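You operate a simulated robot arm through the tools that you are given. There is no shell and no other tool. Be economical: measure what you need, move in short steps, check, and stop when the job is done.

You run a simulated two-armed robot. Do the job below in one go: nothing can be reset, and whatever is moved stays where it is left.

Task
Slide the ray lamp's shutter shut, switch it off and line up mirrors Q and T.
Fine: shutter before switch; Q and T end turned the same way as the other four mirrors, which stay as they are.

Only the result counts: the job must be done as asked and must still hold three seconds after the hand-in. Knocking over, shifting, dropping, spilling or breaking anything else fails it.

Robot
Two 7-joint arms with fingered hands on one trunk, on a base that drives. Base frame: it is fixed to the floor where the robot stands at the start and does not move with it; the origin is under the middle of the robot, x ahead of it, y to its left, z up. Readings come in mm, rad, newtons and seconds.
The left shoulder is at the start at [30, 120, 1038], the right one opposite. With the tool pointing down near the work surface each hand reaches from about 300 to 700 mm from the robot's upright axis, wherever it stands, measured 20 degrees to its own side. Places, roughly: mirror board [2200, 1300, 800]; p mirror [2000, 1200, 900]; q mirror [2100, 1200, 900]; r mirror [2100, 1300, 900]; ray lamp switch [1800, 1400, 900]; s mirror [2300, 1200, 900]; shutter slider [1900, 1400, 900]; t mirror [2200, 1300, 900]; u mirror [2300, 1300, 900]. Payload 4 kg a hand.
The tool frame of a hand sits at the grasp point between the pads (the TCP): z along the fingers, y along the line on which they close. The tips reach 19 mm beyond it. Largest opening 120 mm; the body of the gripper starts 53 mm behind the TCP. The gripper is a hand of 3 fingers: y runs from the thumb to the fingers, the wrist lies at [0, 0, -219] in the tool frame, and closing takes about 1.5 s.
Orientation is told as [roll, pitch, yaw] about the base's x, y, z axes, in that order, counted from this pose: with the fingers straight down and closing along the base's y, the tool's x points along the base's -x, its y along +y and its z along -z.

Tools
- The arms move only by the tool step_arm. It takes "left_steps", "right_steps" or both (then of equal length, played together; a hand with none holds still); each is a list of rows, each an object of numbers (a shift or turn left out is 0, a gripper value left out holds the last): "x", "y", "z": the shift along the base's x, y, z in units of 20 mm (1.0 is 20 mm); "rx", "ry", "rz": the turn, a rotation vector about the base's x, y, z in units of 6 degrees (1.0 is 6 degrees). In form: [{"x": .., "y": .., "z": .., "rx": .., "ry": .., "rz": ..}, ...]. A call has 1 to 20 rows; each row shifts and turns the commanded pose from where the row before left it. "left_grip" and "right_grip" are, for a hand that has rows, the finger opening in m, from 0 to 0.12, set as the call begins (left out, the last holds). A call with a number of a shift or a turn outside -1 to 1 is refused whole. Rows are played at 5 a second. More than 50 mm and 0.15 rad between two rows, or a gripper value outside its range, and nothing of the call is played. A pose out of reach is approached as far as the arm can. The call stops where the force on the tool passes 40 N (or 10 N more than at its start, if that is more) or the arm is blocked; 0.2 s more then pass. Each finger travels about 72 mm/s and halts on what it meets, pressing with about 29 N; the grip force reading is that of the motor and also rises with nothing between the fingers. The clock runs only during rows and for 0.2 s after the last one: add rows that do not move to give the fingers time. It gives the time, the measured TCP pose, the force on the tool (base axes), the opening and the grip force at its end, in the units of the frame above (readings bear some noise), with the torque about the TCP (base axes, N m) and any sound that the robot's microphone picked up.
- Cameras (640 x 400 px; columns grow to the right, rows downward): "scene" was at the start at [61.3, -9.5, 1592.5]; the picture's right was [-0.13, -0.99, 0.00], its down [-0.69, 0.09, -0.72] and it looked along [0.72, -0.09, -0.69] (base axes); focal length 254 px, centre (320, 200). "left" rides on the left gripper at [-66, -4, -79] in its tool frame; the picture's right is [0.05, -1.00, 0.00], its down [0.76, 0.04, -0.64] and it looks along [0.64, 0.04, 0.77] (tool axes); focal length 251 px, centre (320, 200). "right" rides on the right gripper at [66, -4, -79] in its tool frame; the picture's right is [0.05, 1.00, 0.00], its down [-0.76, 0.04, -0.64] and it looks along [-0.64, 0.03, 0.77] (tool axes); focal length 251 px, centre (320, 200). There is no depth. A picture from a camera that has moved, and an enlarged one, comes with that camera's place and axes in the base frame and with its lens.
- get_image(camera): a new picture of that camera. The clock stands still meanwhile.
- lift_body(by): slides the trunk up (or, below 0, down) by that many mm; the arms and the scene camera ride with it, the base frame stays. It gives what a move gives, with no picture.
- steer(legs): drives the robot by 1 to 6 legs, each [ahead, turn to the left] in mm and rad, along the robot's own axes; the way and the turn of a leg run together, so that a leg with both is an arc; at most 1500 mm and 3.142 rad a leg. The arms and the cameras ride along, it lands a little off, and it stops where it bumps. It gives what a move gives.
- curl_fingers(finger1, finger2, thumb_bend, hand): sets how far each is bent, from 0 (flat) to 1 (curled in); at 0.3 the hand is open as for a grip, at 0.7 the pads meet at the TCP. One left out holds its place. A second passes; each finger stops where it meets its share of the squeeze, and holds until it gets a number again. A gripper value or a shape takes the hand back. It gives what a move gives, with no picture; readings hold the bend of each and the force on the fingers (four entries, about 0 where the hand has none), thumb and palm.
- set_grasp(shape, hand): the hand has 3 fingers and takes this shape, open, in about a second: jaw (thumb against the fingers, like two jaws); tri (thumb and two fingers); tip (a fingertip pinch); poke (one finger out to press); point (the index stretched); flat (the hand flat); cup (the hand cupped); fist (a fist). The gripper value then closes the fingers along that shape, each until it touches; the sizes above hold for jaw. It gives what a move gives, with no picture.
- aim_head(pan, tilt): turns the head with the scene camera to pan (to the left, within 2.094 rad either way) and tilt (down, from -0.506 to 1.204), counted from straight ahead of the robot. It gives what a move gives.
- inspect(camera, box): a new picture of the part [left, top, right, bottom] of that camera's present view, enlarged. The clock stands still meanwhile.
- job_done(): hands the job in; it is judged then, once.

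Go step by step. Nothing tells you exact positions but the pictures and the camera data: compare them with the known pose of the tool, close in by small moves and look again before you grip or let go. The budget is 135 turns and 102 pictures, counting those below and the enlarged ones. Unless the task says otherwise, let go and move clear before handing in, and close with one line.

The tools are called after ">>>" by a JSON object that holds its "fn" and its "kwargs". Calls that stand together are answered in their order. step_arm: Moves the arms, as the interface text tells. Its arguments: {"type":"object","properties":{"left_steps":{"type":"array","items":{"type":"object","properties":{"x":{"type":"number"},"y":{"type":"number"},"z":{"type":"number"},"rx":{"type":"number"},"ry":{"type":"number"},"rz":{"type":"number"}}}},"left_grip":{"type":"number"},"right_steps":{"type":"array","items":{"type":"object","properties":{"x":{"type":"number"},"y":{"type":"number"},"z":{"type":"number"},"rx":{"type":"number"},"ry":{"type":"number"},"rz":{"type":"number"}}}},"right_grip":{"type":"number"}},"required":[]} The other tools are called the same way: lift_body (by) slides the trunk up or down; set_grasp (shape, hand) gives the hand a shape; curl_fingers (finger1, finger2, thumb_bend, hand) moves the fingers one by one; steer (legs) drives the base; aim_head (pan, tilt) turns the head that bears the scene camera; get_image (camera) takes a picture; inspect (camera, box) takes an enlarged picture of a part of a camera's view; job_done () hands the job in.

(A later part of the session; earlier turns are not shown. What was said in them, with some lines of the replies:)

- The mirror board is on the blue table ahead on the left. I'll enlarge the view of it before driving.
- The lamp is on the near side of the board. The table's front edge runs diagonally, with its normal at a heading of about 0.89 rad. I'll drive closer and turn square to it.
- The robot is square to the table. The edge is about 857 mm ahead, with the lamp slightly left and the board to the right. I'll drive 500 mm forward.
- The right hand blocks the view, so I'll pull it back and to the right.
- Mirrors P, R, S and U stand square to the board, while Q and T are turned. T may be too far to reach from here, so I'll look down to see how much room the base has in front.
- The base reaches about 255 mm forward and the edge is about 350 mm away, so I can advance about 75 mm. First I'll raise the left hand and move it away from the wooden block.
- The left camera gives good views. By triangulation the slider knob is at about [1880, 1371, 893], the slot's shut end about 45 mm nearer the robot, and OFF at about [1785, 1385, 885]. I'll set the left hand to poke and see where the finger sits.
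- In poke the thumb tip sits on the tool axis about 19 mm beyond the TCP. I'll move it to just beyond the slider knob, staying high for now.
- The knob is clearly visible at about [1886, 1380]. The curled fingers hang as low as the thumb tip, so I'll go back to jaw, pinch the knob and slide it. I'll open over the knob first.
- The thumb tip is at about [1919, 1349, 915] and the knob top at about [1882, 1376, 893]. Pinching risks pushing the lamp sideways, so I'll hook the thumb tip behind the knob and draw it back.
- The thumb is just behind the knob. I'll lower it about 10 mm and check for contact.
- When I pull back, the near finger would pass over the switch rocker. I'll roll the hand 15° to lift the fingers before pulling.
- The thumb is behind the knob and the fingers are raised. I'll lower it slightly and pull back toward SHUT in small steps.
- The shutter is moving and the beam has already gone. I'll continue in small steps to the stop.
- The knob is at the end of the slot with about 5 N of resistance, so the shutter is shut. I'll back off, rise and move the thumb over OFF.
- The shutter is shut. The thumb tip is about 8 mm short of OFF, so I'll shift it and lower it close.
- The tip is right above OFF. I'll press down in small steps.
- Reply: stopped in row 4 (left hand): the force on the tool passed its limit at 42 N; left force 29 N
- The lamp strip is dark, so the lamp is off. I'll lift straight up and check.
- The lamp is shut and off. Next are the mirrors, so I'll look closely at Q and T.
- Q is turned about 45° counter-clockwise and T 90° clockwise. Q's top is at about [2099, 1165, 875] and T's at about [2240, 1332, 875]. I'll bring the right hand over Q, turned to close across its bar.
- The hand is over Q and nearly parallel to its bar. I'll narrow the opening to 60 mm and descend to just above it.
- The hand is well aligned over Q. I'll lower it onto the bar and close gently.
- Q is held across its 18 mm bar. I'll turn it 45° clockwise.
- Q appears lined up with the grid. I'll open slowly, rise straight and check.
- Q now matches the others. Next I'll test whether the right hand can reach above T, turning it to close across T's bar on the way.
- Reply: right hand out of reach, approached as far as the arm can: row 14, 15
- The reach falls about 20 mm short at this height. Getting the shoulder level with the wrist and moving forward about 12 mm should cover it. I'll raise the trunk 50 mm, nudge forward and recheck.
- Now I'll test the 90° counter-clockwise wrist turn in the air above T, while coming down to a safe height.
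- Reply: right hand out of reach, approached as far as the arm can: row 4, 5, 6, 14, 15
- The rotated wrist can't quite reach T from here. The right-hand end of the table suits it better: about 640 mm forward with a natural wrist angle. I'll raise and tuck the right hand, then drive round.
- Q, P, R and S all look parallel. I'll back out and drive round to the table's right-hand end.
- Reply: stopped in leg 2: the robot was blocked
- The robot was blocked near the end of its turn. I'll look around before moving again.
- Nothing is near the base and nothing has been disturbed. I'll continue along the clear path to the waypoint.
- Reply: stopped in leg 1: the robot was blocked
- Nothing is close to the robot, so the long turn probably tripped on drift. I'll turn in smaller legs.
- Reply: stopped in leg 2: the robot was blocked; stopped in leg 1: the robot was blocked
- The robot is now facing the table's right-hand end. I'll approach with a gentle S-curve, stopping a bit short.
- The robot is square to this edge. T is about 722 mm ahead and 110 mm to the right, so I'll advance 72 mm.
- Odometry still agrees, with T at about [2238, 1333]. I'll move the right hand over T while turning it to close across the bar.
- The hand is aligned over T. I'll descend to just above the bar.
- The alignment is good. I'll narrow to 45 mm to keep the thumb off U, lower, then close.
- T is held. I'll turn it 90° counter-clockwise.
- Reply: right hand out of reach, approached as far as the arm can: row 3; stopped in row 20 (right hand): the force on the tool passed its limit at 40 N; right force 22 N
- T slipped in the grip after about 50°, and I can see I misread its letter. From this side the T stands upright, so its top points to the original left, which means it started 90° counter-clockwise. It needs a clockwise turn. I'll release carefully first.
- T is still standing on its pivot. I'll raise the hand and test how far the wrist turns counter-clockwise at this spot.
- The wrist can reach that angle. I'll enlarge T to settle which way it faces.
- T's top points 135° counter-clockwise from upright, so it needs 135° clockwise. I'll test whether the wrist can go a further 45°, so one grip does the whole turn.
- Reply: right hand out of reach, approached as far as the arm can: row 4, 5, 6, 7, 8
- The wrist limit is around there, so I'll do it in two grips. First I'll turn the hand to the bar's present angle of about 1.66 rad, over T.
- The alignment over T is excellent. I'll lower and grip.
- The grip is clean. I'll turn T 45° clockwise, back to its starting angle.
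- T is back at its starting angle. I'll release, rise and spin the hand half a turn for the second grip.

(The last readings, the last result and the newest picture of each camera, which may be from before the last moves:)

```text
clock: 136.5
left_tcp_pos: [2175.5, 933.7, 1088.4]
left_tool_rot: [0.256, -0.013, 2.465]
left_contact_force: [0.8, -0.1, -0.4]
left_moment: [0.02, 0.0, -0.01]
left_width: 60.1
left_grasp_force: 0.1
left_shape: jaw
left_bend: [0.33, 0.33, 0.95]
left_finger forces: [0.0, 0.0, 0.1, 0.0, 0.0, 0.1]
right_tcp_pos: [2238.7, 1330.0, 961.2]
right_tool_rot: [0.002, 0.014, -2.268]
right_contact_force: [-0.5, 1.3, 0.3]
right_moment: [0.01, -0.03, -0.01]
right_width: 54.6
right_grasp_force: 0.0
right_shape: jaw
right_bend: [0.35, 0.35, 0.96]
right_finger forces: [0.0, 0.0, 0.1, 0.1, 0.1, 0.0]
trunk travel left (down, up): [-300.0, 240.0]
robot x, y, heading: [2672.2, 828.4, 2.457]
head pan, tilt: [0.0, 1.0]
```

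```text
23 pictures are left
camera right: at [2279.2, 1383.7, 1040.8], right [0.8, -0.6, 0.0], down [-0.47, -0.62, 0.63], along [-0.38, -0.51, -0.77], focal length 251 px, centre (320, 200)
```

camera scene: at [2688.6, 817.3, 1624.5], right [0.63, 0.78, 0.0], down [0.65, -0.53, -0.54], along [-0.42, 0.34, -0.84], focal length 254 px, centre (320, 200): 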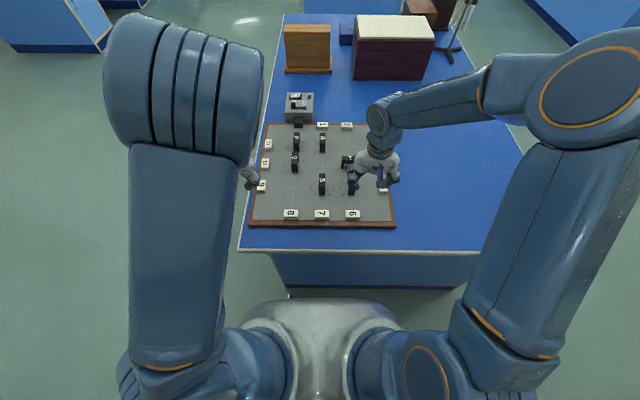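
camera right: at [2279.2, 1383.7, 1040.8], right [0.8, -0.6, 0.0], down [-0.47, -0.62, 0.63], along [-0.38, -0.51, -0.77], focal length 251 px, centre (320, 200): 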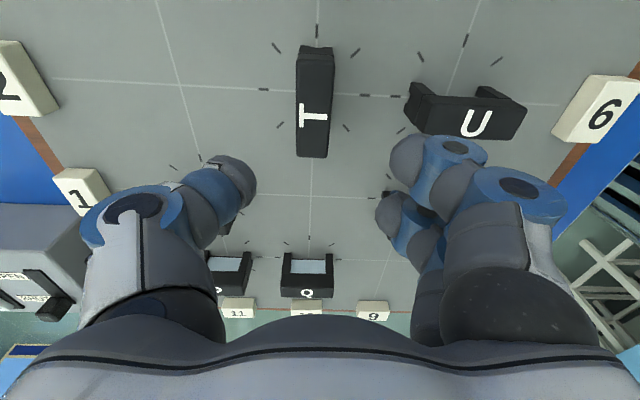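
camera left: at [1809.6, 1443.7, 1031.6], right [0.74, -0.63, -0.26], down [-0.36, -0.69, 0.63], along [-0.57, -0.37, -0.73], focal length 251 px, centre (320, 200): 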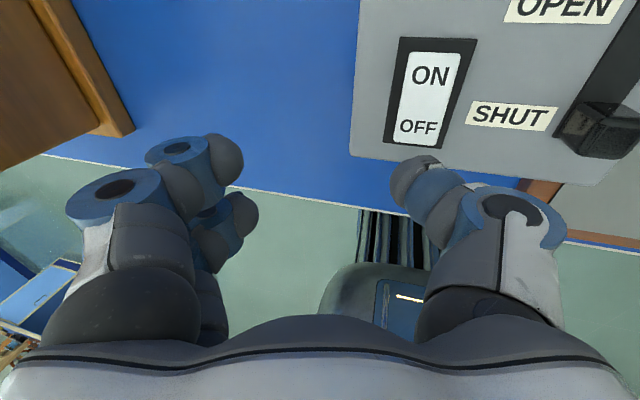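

The hand is in place, with T about 3 mm off to the left in the image. I'll shift, lower with a narrow opening, and grip.

>>> {"fn": "step_arm", "kwargs": {"right_steps": [{"x": -0.12, "y": 0.09, "z": -0.5}, {"z": -1}, {"z": -1}, {"z": -0.5}, {}], "right_grip": 0.045}}

>>> {"fn": "get_image", "kwargs": {"camera": "right"}}

```text
clock: 137.7
left_tcp_pos: [2175.7, 936.2, 1088.7]
left_tool_rot: [0.256, -0.013, 2.467]
left_contact_force: [-0.3, -0.2, -0.9]
left_moment: [0.01, -0.02, -0.03]
left_width: 60.0
left_grasp_force: 0.0
left_shape: jaw
left_bend: [0.33, 0.33, 0.95]
left_finger forces: [0.1, 0.0, 0.0, 0.1, 0.0, 0.0]
right_tcp_pos: [2237.3, 1331.3, 902.2]
right_tool_rot: [0.004, 0.015, -2.268]
right_contact_force: [0.2, 0.6, 0.0]
right_moment: [0.02, -0.03, 0.0]
right_width: 45.6
right_grasp_force: 0.1
right_shape: jaw
right_bend: [0.38, 0.38, 0.96]
right_finger forces: [0.1, 0.1, 0.0, 0.0, 0.0, 0.0]
trunk travel left (down, up): [-300.0, 240.0]
robot x, y, heading: [2673.9, 828.0, 2.461]
head pan, tilt: [0.0, 1.0]
```

```text
22 pictures are left
camera right: at [2277.0, 1385.1, 982.0], right [0.8, -0.6, 0.0], down [-0.47, -0.62, 0.63], along [-0.38, -0.51, -0.77], focal length 251 px, centre (320, 200)
```

right: 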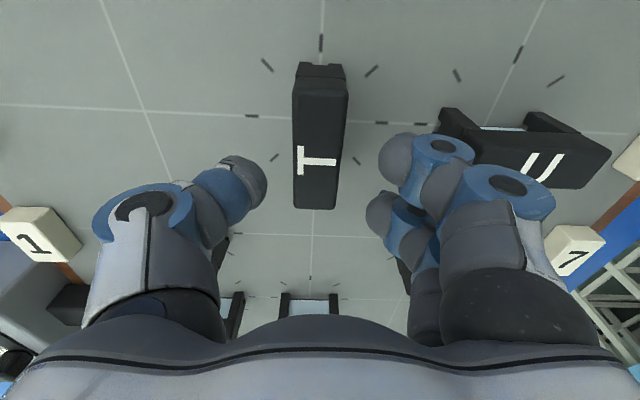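

>>> {"fn": "step_arm", "kwargs": {"right_steps": [{"z": -0.6}, {"z": -0.6}, {"z": -0.4}, {}]}}

>>> {"fn": "step_arm", "kwargs": {"right_steps": [{}, {}, {}, {}, {}, {}], "right_grip": 0.01}}

>>> {"fn": "get_image", "kwargs": {"camera": "right"}}

```text
clock: 138.7
left_tcp_pos: [2175.8, 934.9, 1087.5]
left_tool_rot: [0.256, -0.013, 2.464]
left_contact_force: [0.7, -0.4, 0.3]
left_moment: [-0.03, 0.03, 0.0]
left_width: 59.9
left_grasp_force: 0.1
left_shape: jaw
left_bend: [0.33, 0.33, 0.95]
left_finger forces: [0.1, 0.0, 0.1, 0.0, 0.0, 0.1]
right_tcp_pos: [2237.5, 1333.5, 868.9]
right_tool_rot: [0.001, 0.013, -2.269]
right_contact_force: [0.2, 0.5, -0.3]
right_moment: [0.0, 0.01, -0.03]
right_width: 45.2
right_grasp_force: 0.1
right_shape: jaw
right_bend: [0.38, 0.38, 0.96]
right_finger forces: [0.0, 0.0, 0.0, 0.0, 0.0, 0.1]
trunk travel left (down, up): [-300.0, 240.0]
robot x, y, heading: [2668.1, 827.3, 2.455]
head pan, tilt: [0.0, 1.0]
```

```text
clock: 140.1
left_tcp_pos: [2175.3, 935.9, 1088.2]
left_tool_rot: [0.257, -0.013, 2.466]
left_contact_force: [-0.4, -0.3, 0.0]
left_moment: [-0.01, 0.03, 0.01]
left_width: 59.9
left_grasp_force: 0.1
left_shape: jaw
left_bend: [0.33, 0.33, 0.95]
left_finger forces: [0.0, 0.0, 0.0, 0.0, 0.1, 0.0]
right_tcp_pos: [2237.8, 1333.3, 869.2]
right_tool_rot: [-0.001, 0.015, -2.269]
right_contact_force: [-4.4, 1.1, -1.4]
right_moment: [0.03, 0.04, 0.03]
right_width: 17.6
right_grasp_force: 28.8
right_shape: jaw
right_bend: [0.99, 0.99, 0.86]
right_finger forces: [11.8, 11.9, 0.0, 0.1, 27.9, 0.0]
trunk travel left (down, up): [-300.0, 240.0]
robot x, y, heading: [2671.7, 828.9, 2.457]
head pan, tilt: [0.0, 1.0]
```

```text
21 pictures are left
camera right: at [2277.2, 1385.5, 949.1], right [0.8, -0.6, 0.0], down [-0.47, -0.62, 0.63], along [-0.38, -0.51, -0.77], focal length 251 px, centre (320, 200)
```

right: 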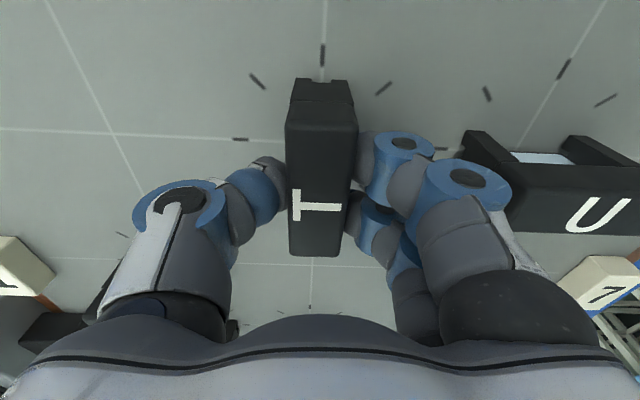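

T is gripped. I'll turn it 90° clockwise.

>>> {"fn": "step_arm", "kwargs": {"right_steps": [{"x": -0.04, "y": -0.03, "rz": -0.746}, {"rz": -0.746}, {"rz": -0.746}, {"rz": -0.746}, {"rz": -0.746}, {"rz": -0.746}, {"rz": -0.746}, {"rz": -0.746}, {"rz": -0.746}, {"rz": -0.746}]}}

>>> {"fn": "get_image", "kwargs": {"camera": "right"}}

```text
clock: 142.3
left_tcp_pos: [2174.1, 937.4, 1087.3]
left_tool_rot: [0.258, -0.01, 2.466]
left_contact_force: [-0.6, -0.2, 0.0]
left_moment: [0.02, 0.03, 0.0]
left_width: 59.8
left_grasp_force: 0.0
left_shape: jaw
left_bend: [0.33, 0.33, 0.95]
left_finger forces: [0.0, 0.1, 0.0, 0.0, 0.0, 0.0]
right_tcp_pos: [2238.9, 1331.1, 869.0]
right_tool_rot: [-0.002, 0.008, -3.054]
right_contact_force: [-23.6, 19.7, 7.2]
right_moment: [0.45, 0.14, 0.08]
right_width: 17.8
right_grasp_force: 28.6
right_shape: jaw
right_bend: [0.99, 0.99, 0.86]
right_finger forces: [12.7, 7.4, 0.1, 0.1, 39.6, 0.0]
right hand out of reach, approached as far as the arm can: row 3
trunk travel left (down, up): [-300.0, 240.0]
robot x, y, heading: [2671.9, 827.0, 2.463]
head pan, tilt: [0.0, 1.0]
```

```text
20 pictures are left
camera right: at [2303.8, 1341.3, 948.6], right [0.14, -0.99, 0.0], down [-0.76, -0.11, 0.64], along [-0.63, -0.09, -0.77], focal length 251 px, centre (320, 200)
```

right: 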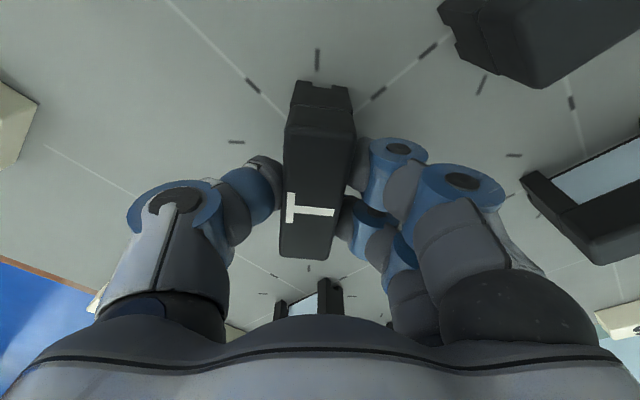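

T has turned 45°, with a side load showing my TCP is a couple of mm off the pivot. I'll ease toward the load.

>>> {"fn": "step_arm", "kwargs": {"right_steps": [{"x": -0.05, "y": 0.04}, {"x": -0.05, "y": 0.04}, {}]}}

```text
clock: 143.1
left_tcp_pos: [2172.8, 935.3, 1087.0]
left_tool_rot: [0.256, -0.012, 2.467]
left_contact_force: [1.0, -0.1, -0.1]
left_moment: [-0.01, 0.0, 0.01]
left_width: 60.3
left_grasp_force: 0.1
left_shape: jaw
left_bend: [0.33, 0.33, 0.95]
left_finger forces: [0.1, 0.0, 0.1, 0.1, 0.0, 0.1]
right_tcp_pos: [2237.4, 1331.9, 868.1]
right_tool_rot: [0.001, 0.013, -3.053]
right_contact_force: [-16.5, 12.9, 9.7]
right_moment: [0.32, 0.1, 0.05]
right_width: 17.8
right_grasp_force: 28.5
right_shape: jaw
right_bend: [0.99, 0.99, 0.86]
right_finger forces: [13.5, 10.0, 0.0, 0.0, 37.3, 0.0]
trunk travel left (down, up): [-300.0, 240.0]
robot x, y, heading: [2669.3, 829.2, 2.458]
head pan, tilt: [0.0, 1.0]
```

>>> {"fn": "step_arm", "kwargs": {"right_steps": [{"x": -0.1, "y": 0.07}, {"x": -0.08, "y": 0.06}, {}]}}

```text
clock: 143.9
left_tcp_pos: [2175.0, 935.3, 1087.5]
left_tool_rot: [0.257, -0.011, 2.467]
left_contact_force: [0.0, -0.9, 0.4]
left_moment: [-0.01, 0.0, -0.02]
left_width: 59.8
left_grasp_force: 0.2
left_shape: jaw
left_bend: [0.33, 0.33, 0.95]
left_finger forces: [0.0, 0.0, 0.0, 0.0, 0.0, 0.0]
right_tcp_pos: [2238.9, 1333.4, 869.1]
right_tool_rot: [0.001, 0.012, -3.053]
right_contact_force: [-16.4, 14.4, 10.3]
right_moment: [0.32, 0.11, 0.07]
right_width: 18.3
right_grasp_force: 28.4
right_shape: jaw
right_bend: [0.99, 0.99, 0.86]
right_finger forces: [13.4, 9.8, 0.1, 0.1, 37.8, 0.0]
right hand out of reach, approached as far as the arm can: row 2
trunk travel left (down, up): [-300.0, 240.0]
robot x, y, heading: [2672.6, 828.8, 2.462]
head pan, tilt: [0.0, 1.0]
```

The arm is at its reach limit here. I'll release, rise, creep the base 15 mm forward and regrip for the last 45°.

>>> {"fn": "step_arm", "kwargs": {"right_steps": [{}, {}, {}, {}, {}, {"z": 0.6}, {"z": 1}, {"z": 1}, {"z": 1}, {"z": 0.9}], "right_grip": 0.055}}

>>> {"fn": "steer", "kwargs": {"legs": [[16, 0]]}}

>>> {"fn": "get_image", "kwargs": {"camera": "right"}}

```text
clock: 146.1
left_tcp_pos: [2175.4, 934.5, 1088.2]
left_tool_rot: [0.257, -0.014, 2.465]
left_contact_force: [0.4, 0.1, 0.0]
left_moment: [-0.01, -0.01, -0.02]
left_width: 60.1
left_grasp_force: 0.1
left_shape: jaw
left_bend: [0.33, 0.33, 0.95]
left_finger forces: [0.1, 0.0, 0.0, 0.0, 0.0, 0.1]
right_tcp_pos: [2239.9, 1330.1, 958.2]
right_tool_rot: [0.004, 0.016, -3.052]
right_contact_force: [-0.3, 0.1, 0.3]
right_moment: [0.0, 0.01, 0.02]
right_width: 54.4
right_grasp_force: 0.2
right_shape: jaw
right_bend: [0.35, 0.35, 0.96]
right_finger forces: [0.0, 0.0, 0.0, 0.1, 0.1, 0.0]
trunk travel left (down, up): [-300.0, 240.0]
robot x, y, heading: [2670.0, 828.0, 2.461]
head pan, tilt: [0.0, 1.0]
```

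```text
clock: 146.9
left_tcp_pos: [2163.1, 944.1, 1088.6]
left_tool_rot: [0.257, -0.013, 2.465]
left_contact_force: [0.1, -0.5, 0.1]
left_moment: [-0.04, -0.01, -0.02]
left_width: 60.0
left_grasp_force: 0.1
left_shape: jaw
left_bend: [0.33, 0.33, 0.95]
left_finger forces: [0.0, 0.0, 0.0, 0.0, 0.0, 0.1]
right_tcp_pos: [2226.6, 1340.5, 957.3]
right_tool_rot: [0.003, 0.014, -3.051]
right_contact_force: [-0.7, -0.4, 0.1]
right_moment: [0.02, -0.02, -0.03]
right_width: 54.3
right_grasp_force: 0.0
right_shape: jaw
right_bend: [0.35, 0.35, 0.96]
right_finger forces: [0.1, 0.1, 0.0, 0.1, 0.0, 0.1]
trunk travel left (down, up): [-300.0, 240.0]
robot x, y, heading: [2657.1, 838.5, 2.459]
head pan, tilt: [0.0, 1.0]
```

```text
19 pictures are left
camera right: at [2291.5, 1351.4, 1038.4], right [0.14, -0.99, 0.0], down [-0.77, -0.11, 0.63], along [-0.63, -0.09, -0.77], focal length 251 px, centre (320, 200)
```

right: 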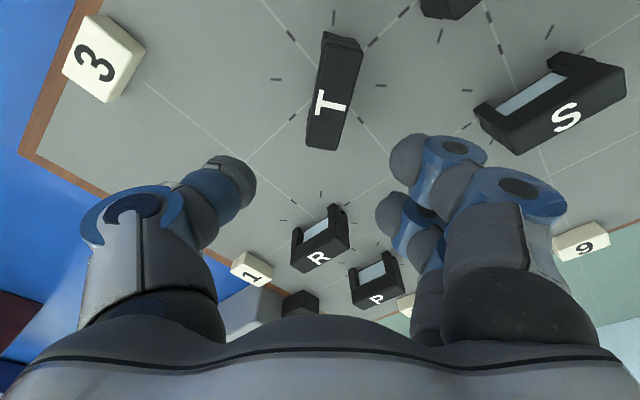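

T has stayed near its 45° position and I now have reach margin. I'll recentre and match the angle just above it.

>>> {"fn": "step_arm", "kwargs": {"right_steps": [{"x": 0.65, "y": -0.28, "rz": -0.6}, {"z": -0.7, "rz": -0.6}, {"z": -0.7}, {"z": -0.9}, {"z": -0.4}, {}]}}

>>> {"fn": "get_image", "kwargs": {"camera": "right"}}

```text
clock: 148.3
left_tcp_pos: [2162.6, 944.6, 1088.4]
left_tool_rot: [0.258, -0.012, 2.466]
left_contact_force: [0.0, -1.3, 0.2]
left_moment: [-0.03, -0.01, 0.03]
left_width: 59.9
left_grasp_force: 0.1
left_shape: jaw
left_bend: [0.33, 0.33, 0.95]
left_finger forces: [0.0, 0.1, 0.0, 0.0, 0.0, 0.0]
right_tcp_pos: [2241.6, 1335.7, 904.0]
right_tool_rot: [0.001, 0.016, 3.105]
right_contact_force: [0.5, -0.7, 0.1]
right_moment: [-0.01, 0.0, 0.02]
right_width: 54.8
right_grasp_force: 0.0
right_shape: jaw
right_bend: [0.35, 0.35, 0.96]
right_finger forces: [0.0, 0.1, 0.1, 0.1, 0.0, 0.0]
trunk travel left (down, up): [-300.0, 240.0]
robot x, y, heading: [2659.5, 838.3, 2.458]
head pan, tilt: [0.0, 1.0]
```

```text
18 pictures are left
camera right: at [2306.2, 1337.2, 984.5], right [0.02, -1.0, 0.0], down [-0.77, -0.01, 0.63], along [-0.63, -0.01, -0.77], focal length 251 px, centre (320, 200)
```

right: 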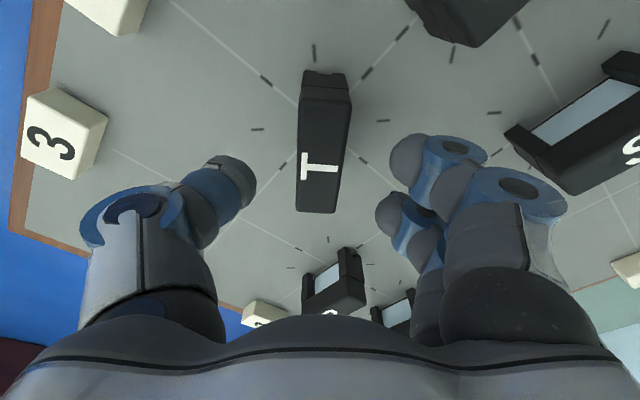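

The alignment is good. I'll lower, close and check the loads.

>>> {"fn": "step_arm", "kwargs": {"right_steps": [{"z": -0.6}, {"z": -0.6}, {"z": -0.5}, {}]}}

>>> {"fn": "step_arm", "kwargs": {"right_steps": [{}, {}, {}, {}, {}, {}], "right_grip": 0.01}}

```text
clock: 149.3
left_tcp_pos: [2163.0, 944.8, 1088.9]
left_tool_rot: [0.256, -0.013, 2.466]
left_contact_force: [-0.2, -0.2, -0.2]
left_moment: [0.0, 0.01, 0.0]
left_width: 59.7
left_grasp_force: 0.1
left_shape: jaw
left_bend: [0.33, 0.33, 0.95]
left_finger forces: [0.0, 0.0, 0.1, 0.1, 0.1, 0.0]
right_tcp_pos: [2241.0, 1336.1, 869.6]
right_tool_rot: [0.0, 0.015, 3.106]
right_contact_force: [-1.1, 0.4, 0.1]
right_moment: [-0.01, 0.02, 0.01]
right_width: 54.4
right_grasp_force: 0.1
right_shape: jaw
right_bend: [0.35, 0.35, 0.96]
right_finger forces: [0.0, 0.1, 0.1, 0.0, 0.0, 0.0]
trunk travel left (down, up): [-300.0, 240.0]
robot x, y, heading: [2657.5, 841.5, 2.461]
head pan, tilt: [0.0, 1.0]
```

```text
clock: 150.7
left_tcp_pos: [2163.4, 945.4, 1087.7]
left_tool_rot: [0.257, -0.014, 2.465]
left_contact_force: [0.3, 0.4, 0.5]
left_moment: [-0.01, -0.02, 0.0]
left_width: 60.1
left_grasp_force: 0.0
left_shape: jaw
left_bend: [0.33, 0.33, 0.95]
left_finger forces: [0.0, 0.0, 0.1, 0.1, 0.0, 0.0]
right_tcp_pos: [2241.3, 1335.4, 869.3]
right_tool_rot: [0.003, 0.013, 3.106]
right_contact_force: [-0.1, -0.3, -5.3]
right_moment: [-0.05, 0.0, 0.0]
right_width: 18.9
right_grasp_force: 28.7
right_shape: jaw
right_bend: [1.0, 1.0, 0.87]
right_finger forces: [12.6, 13.0, 0.0, 0.0, 24.3, 0.0]
trunk travel left (down, up): [-300.0, 240.0]
robot x, y, heading: [2661.6, 842.0, 2.462]
head pan, tilt: [0.0, 1.0]
```

>>> {"fn": "step_arm", "kwargs": {"right_steps": [{"rz": -0.48, "x": -0.05}, {"rz": -0.48, "x": -0.05}, {"rz": -0.48}, {"rz": -0.48}, {"rz": -0.48}, {"rz": -0.48}, {"rz": -0.48}, {"rz": -0.48}, {"rz": -0.48}, {"rz": -0.48}, {"rz": -0.48}, {"rz": -0.48}, {"rz": -0.48}, {}]}}

>>> {"fn": "get_image", "kwargs": {"camera": "right"}}

```text
clock: 153.7
left_tcp_pos: [2163.6, 945.3, 1089.0]
left_tool_rot: [0.259, -0.015, 2.465]
left_contact_force: [-0.6, -0.6, 0.6]
left_moment: [-0.03, 0.0, 0.02]
left_width: 60.0
left_grasp_force: 0.0
left_shape: jaw
left_bend: [0.33, 0.33, 0.95]
left_finger forces: [0.0, 0.0, 0.0, 0.0, 0.0, 0.0]
right_tcp_pos: [2239.5, 1333.6, 868.8]
right_tool_rot: [0.004, 0.016, 2.451]
right_contact_force: [15.7, -8.7, -12.5]
right_moment: [-0.03, -0.04, -0.02]
right_width: 17.6
right_grasp_force: 29.5
right_shape: jaw
right_bend: [0.99, 0.48, 0.86]
right_finger forces: [9.5, 14.0, 0.0, 0.0, 24.7, 0.1]
trunk travel left (down, up): [-300.0, 240.0]
robot x, y, heading: [2657.8, 838.9, 2.46]
head pan, tilt: [0.0, 1.0]
```

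```text
17 pictures are left
camera right: at [2291.7, 1296.9, 950.3], right [-0.59, -0.81, 0.0], down [-0.62, 0.46, 0.63], along [-0.51, 0.37, -0.78], focal length 251 px, centre (320, 200)
```

right: 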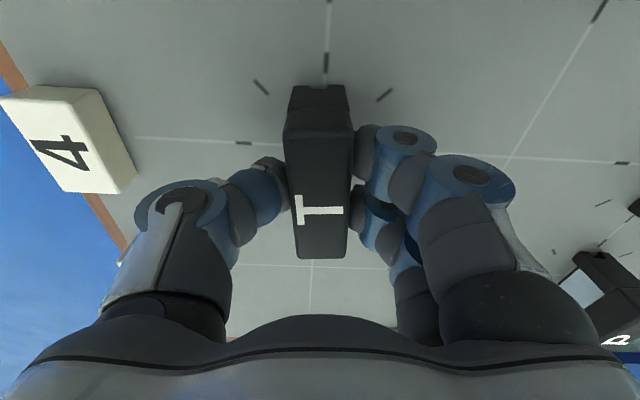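

T is essentially square now. I'll ease the side load, release and rise to measure the exact angle.

>>> {"fn": "step_arm", "kwargs": {"right_steps": [{"x": 0.1, "y": -0.06}, {"x": 0.08, "y": -0.05}, {}]}}

>>> {"fn": "step_arm", "kwargs": {"right_steps": [{}, {}, {}, {}, {}, {"z": 0.6}, {"z": 1}, {"z": 1}, {"z": 1}, {"z": 1}, {"z": 1}], "right_grip": 0.055}}

>>> {"fn": "get_image", "kwargs": {"camera": "right"}}

>>> {"fn": "inspect", "kwargs": {"camera": "scene", "box": [240, 120, 400, 220]}}

```text
clock: 154.5
left_tcp_pos: [2161.8, 945.9, 1087.1]
left_tool_rot: [0.259, -0.011, 2.466]
left_contact_force: [-0.1, -0.4, -0.2]
left_moment: [-0.03, 0.01, -0.01]
left_width: 60.0
left_grasp_force: 0.0
left_shape: jaw
left_bend: [0.33, 0.33, 0.95]
left_finger forces: [0.1, 0.0, 0.1, 0.1, 0.0, 0.1]
right_tcp_pos: [2239.9, 1335.3, 870.7]
right_tool_rot: [0.001, 0.012, 2.452]
right_contact_force: [2.0, -2.7, -15.1]
right_moment: [0.02, 0.04, 0.02]
right_width: 17.5
right_grasp_force: 29.0
right_shape: jaw
right_bend: [0.99, 0.48, 0.86]
right_finger forces: [12.3, 12.1, 0.0, 0.1, 23.2, 0.0]
trunk travel left (down, up): [-300.0, 240.0]
robot x, y, heading: [2658.4, 840.2, 2.461]
head pan, tilt: [0.0, 1.0]
```

```text
clock: 156.9
left_tcp_pos: [2164.0, 944.9, 1087.7]
left_tool_rot: [0.256, -0.013, 2.466]
left_contact_force: [0.7, 1.0, 0.6]
left_moment: [0.01, 0.02, -0.02]
left_width: 60.2
left_grasp_force: 0.1
left_shape: jaw
left_bend: [0.33, 0.33, 0.95]
left_finger forces: [0.1, 0.0, 0.0, 0.0, 0.0, 0.1]
right_tcp_pos: [2241.1, 1334.3, 982.3]
right_tool_rot: [0.001, 0.014, 2.453]
right_contact_force: [0.4, -0.8, 0.5]
right_moment: [-0.04, 0.01, 0.05]
right_width: 54.5
right_grasp_force: 0.0
right_shape: jaw
right_bend: [0.35, 0.35, 0.96]
right_finger forces: [0.0, 0.0, 0.0, 0.0, 0.0, 0.0]
trunk travel left (down, up): [-300.0, 240.0]
robot x, y, heading: [2658.6, 842.6, 2.46]
head pan, tilt: [0.0, 1.0]
```

```text
16 pictures are left
camera right: at [2293.8, 1295.3, 1063.2], right [-0.59, -0.81, 0.0], down [-0.62, 0.46, 0.63], along [-0.51, 0.37, -0.77], focal length 251 px, centre (320, 200)
```

right: 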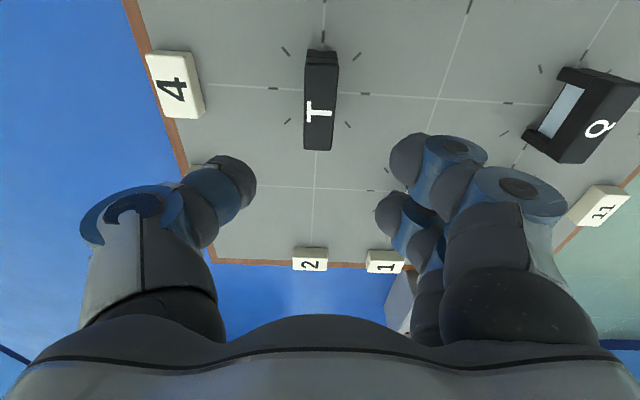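

```text
4.00 times, centred on (320, 170) of scene
camera zoom: at [2619.7, 872.0, 1624.5], right [0.63, 0.78, 0.0], down [0.65, -0.53, -0.54], along [-0.42, 0.34, -0.84], focal length 1016 px, centre (320, 320)
```

zoom: 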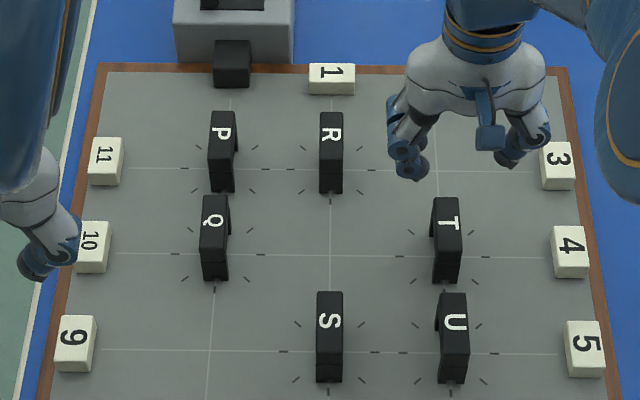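

T now stands parallel to the others. I'll zoom in to check the facing and exact angles of T and Q.

>>> {"fn": "inspect", "kwargs": {"camera": "scene", "box": [310, 162, 374, 222]}}

>>> {"fn": "inspect", "kwargs": {"camera": "scene", "box": [282, 140, 346, 200]}}

```text
6.67 times, centred on (342, 192) of scene
camera zoom: at [2619.7, 872.0, 1624.5], right [0.63, 0.78, 0.0], down [0.65, -0.53, -0.54], along [-0.42, 0.34, -0.84], focal length 1694 px, centre (173, 253)
```

zoom: 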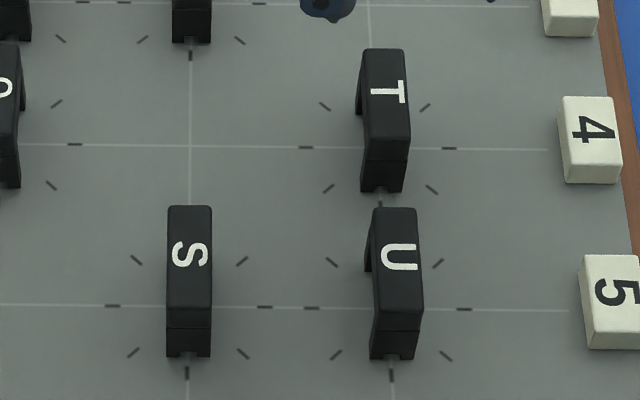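

```text
6.67 times, centred on (314, 170) of scene
camera zoom: at [2619.7, 872.0, 1624.5], right [0.63, 0.78, 0.0], down [0.65, -0.53, -0.54], along [-0.42, 0.34, -0.84], focal length 1694 px, centre (360, 400)
```

zoom: 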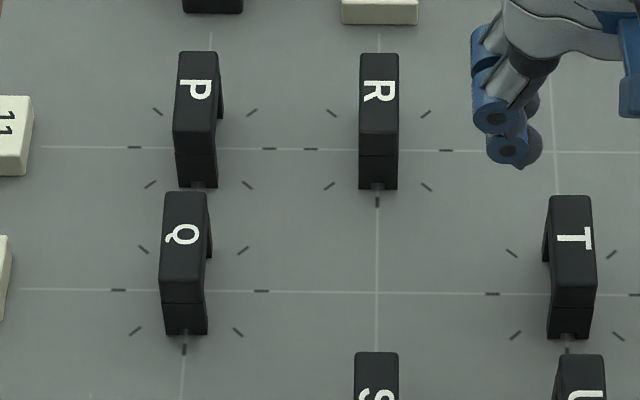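

T faces the same way as the others now. I'll retract the hand and compare the mirrors' angles in one right-camera view.

>>> {"fn": "step_arm", "kwargs": {"right_steps": [{"z": 1}, {"z": 1, "x": 0.5, "y": -0.35}, {"z": 1, "x": 0.8, "y": -0.6}, {"z": 1, "x": 0.9, "y": -0.7}, {"x": 0.9, "y": -0.7}, {"x": 0.9, "y": -0.7}, {"x": 0.9, "y": -0.7}, {"x": 0.9, "y": -0.7}, {"x": 0.9, "y": -0.7}, {}]}}

>>> {"fn": "inspect", "kwargs": {"camera": "right", "box": [240, 60, 480, 260]}}

```text
clock: 159.1
left_tcp_pos: [2162.8, 945.4, 1087.1]
left_tool_rot: [0.258, -0.014, 2.467]
left_contact_force: [-0.5, 0.4, 0.6]
left_moment: [-0.01, -0.01, -0.02]
left_width: 59.8
left_grasp_force: 0.0
left_shape: jaw
left_bend: [0.33, 0.33, 0.95]
left_finger forces: [0.0, 0.0, 0.0, 0.1, 0.0, 0.0]
right_tcp_pos: [2374.6, 1232.7, 1062.2]
right_tool_rot: [0.0, 0.013, 2.453]
right_contact_force: [0.5, -1.3, -0.2]
right_moment: [0.02, 0.01, -0.02]
right_width: 54.4
right_grasp_force: 0.0
right_shape: jaw
right_bend: [0.35, 0.35, 0.96]
right_finger forces: [0.0, 0.0, 0.0, 0.1, 0.0, 0.0]
trunk travel left (down, up): [-300.0, 240.0]
robot x, y, heading: [2661.2, 837.6, 2.456]
head pan, tilt: [0.0, 1.0]
```

```text
2.00 times, centred on (360, 160) of right
camera zoom: at [2427.7, 1194.1, 1142.8], right [-0.59, -0.81, 0.0], down [-0.62, 0.46, 0.63], along [-0.51, 0.37, -0.77], focal length 503 px, centre (240, 280)
```

zoom: 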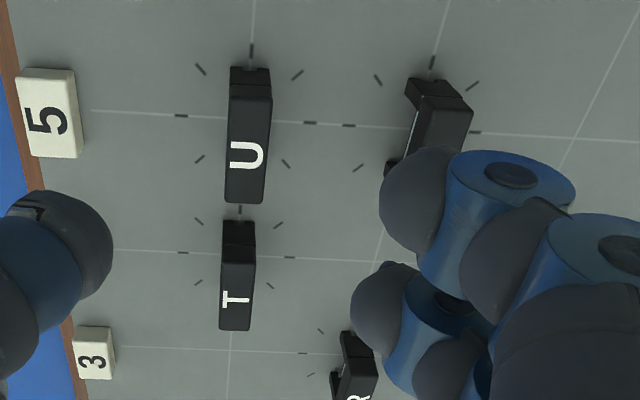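

T and U measure 2.459 and 2.465 rad, and Q and P both measure 2.50 rad by another view, so each pair is parallel. I'll back the base off and take a final overview.

>>> {"fn": "steer", "kwargs": {"legs": [[-150, 0]]}}

>>> {"fn": "inspect", "kwargs": {"camera": "scene", "box": [220, 60, 420, 190]}}

```text
clock: 160.4
left_tcp_pos: [2282.6, 849.2, 1088.3]
left_tool_rot: [0.256, -0.017, 2.465]
left_contact_force: [0.9, -0.5, 0.9]
left_moment: [0.01, 0.03, -0.04]
left_width: 60.1
left_grasp_force: 0.0
left_shape: jaw
left_bend: [0.33, 0.33, 0.95]
left_finger forces: [0.0, 0.1, 0.1, 0.0, 0.1, 0.1]
right_tcp_pos: [2494.2, 1136.3, 1062.9]
right_tool_rot: [0.001, 0.012, 2.453]
right_contact_force: [-0.5, -0.1, 1.2]
right_moment: [0.02, 0.03, 0.01]
right_width: 54.4
right_grasp_force: 0.1
right_shape: jaw
right_bend: [0.35, 0.35, 0.96]
right_finger forces: [0.0, 0.0, 0.0, 0.0, 0.0, 0.0]
trunk travel left (down, up): [-300.0, 240.0]
robot x, y, heading: [2776.2, 742.2, 2.461]
head pan, tilt: [0.0, 1.0]
```

```text
3.08 times, centred on (320, 125) of scene
camera zoom: at [2738.8, 775.5, 1624.6], right [0.63, 0.78, 0.0], down [0.65, -0.53, -0.54], along [-0.42, 0.34, -0.84], focal length 782 px, centre (320, 431)
```

zoom: 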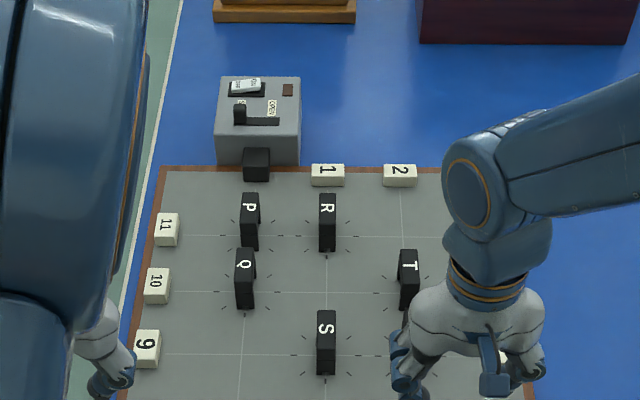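

The shutter is at SHUT, the lamp is off, all six mirrors face the same way and both hands are clear, so I'm handing in.

>>> {"fn": "job_done", "kwargs": {}}

```text
The job is handed in.
```

The ray lamp's shutter is shut and the lamp is switched off, in that order, and mirrors Q and T are lined up with P, R, S and U. On the way I first turned T about 50° the wrong way, then brought it back and round to match the rest.
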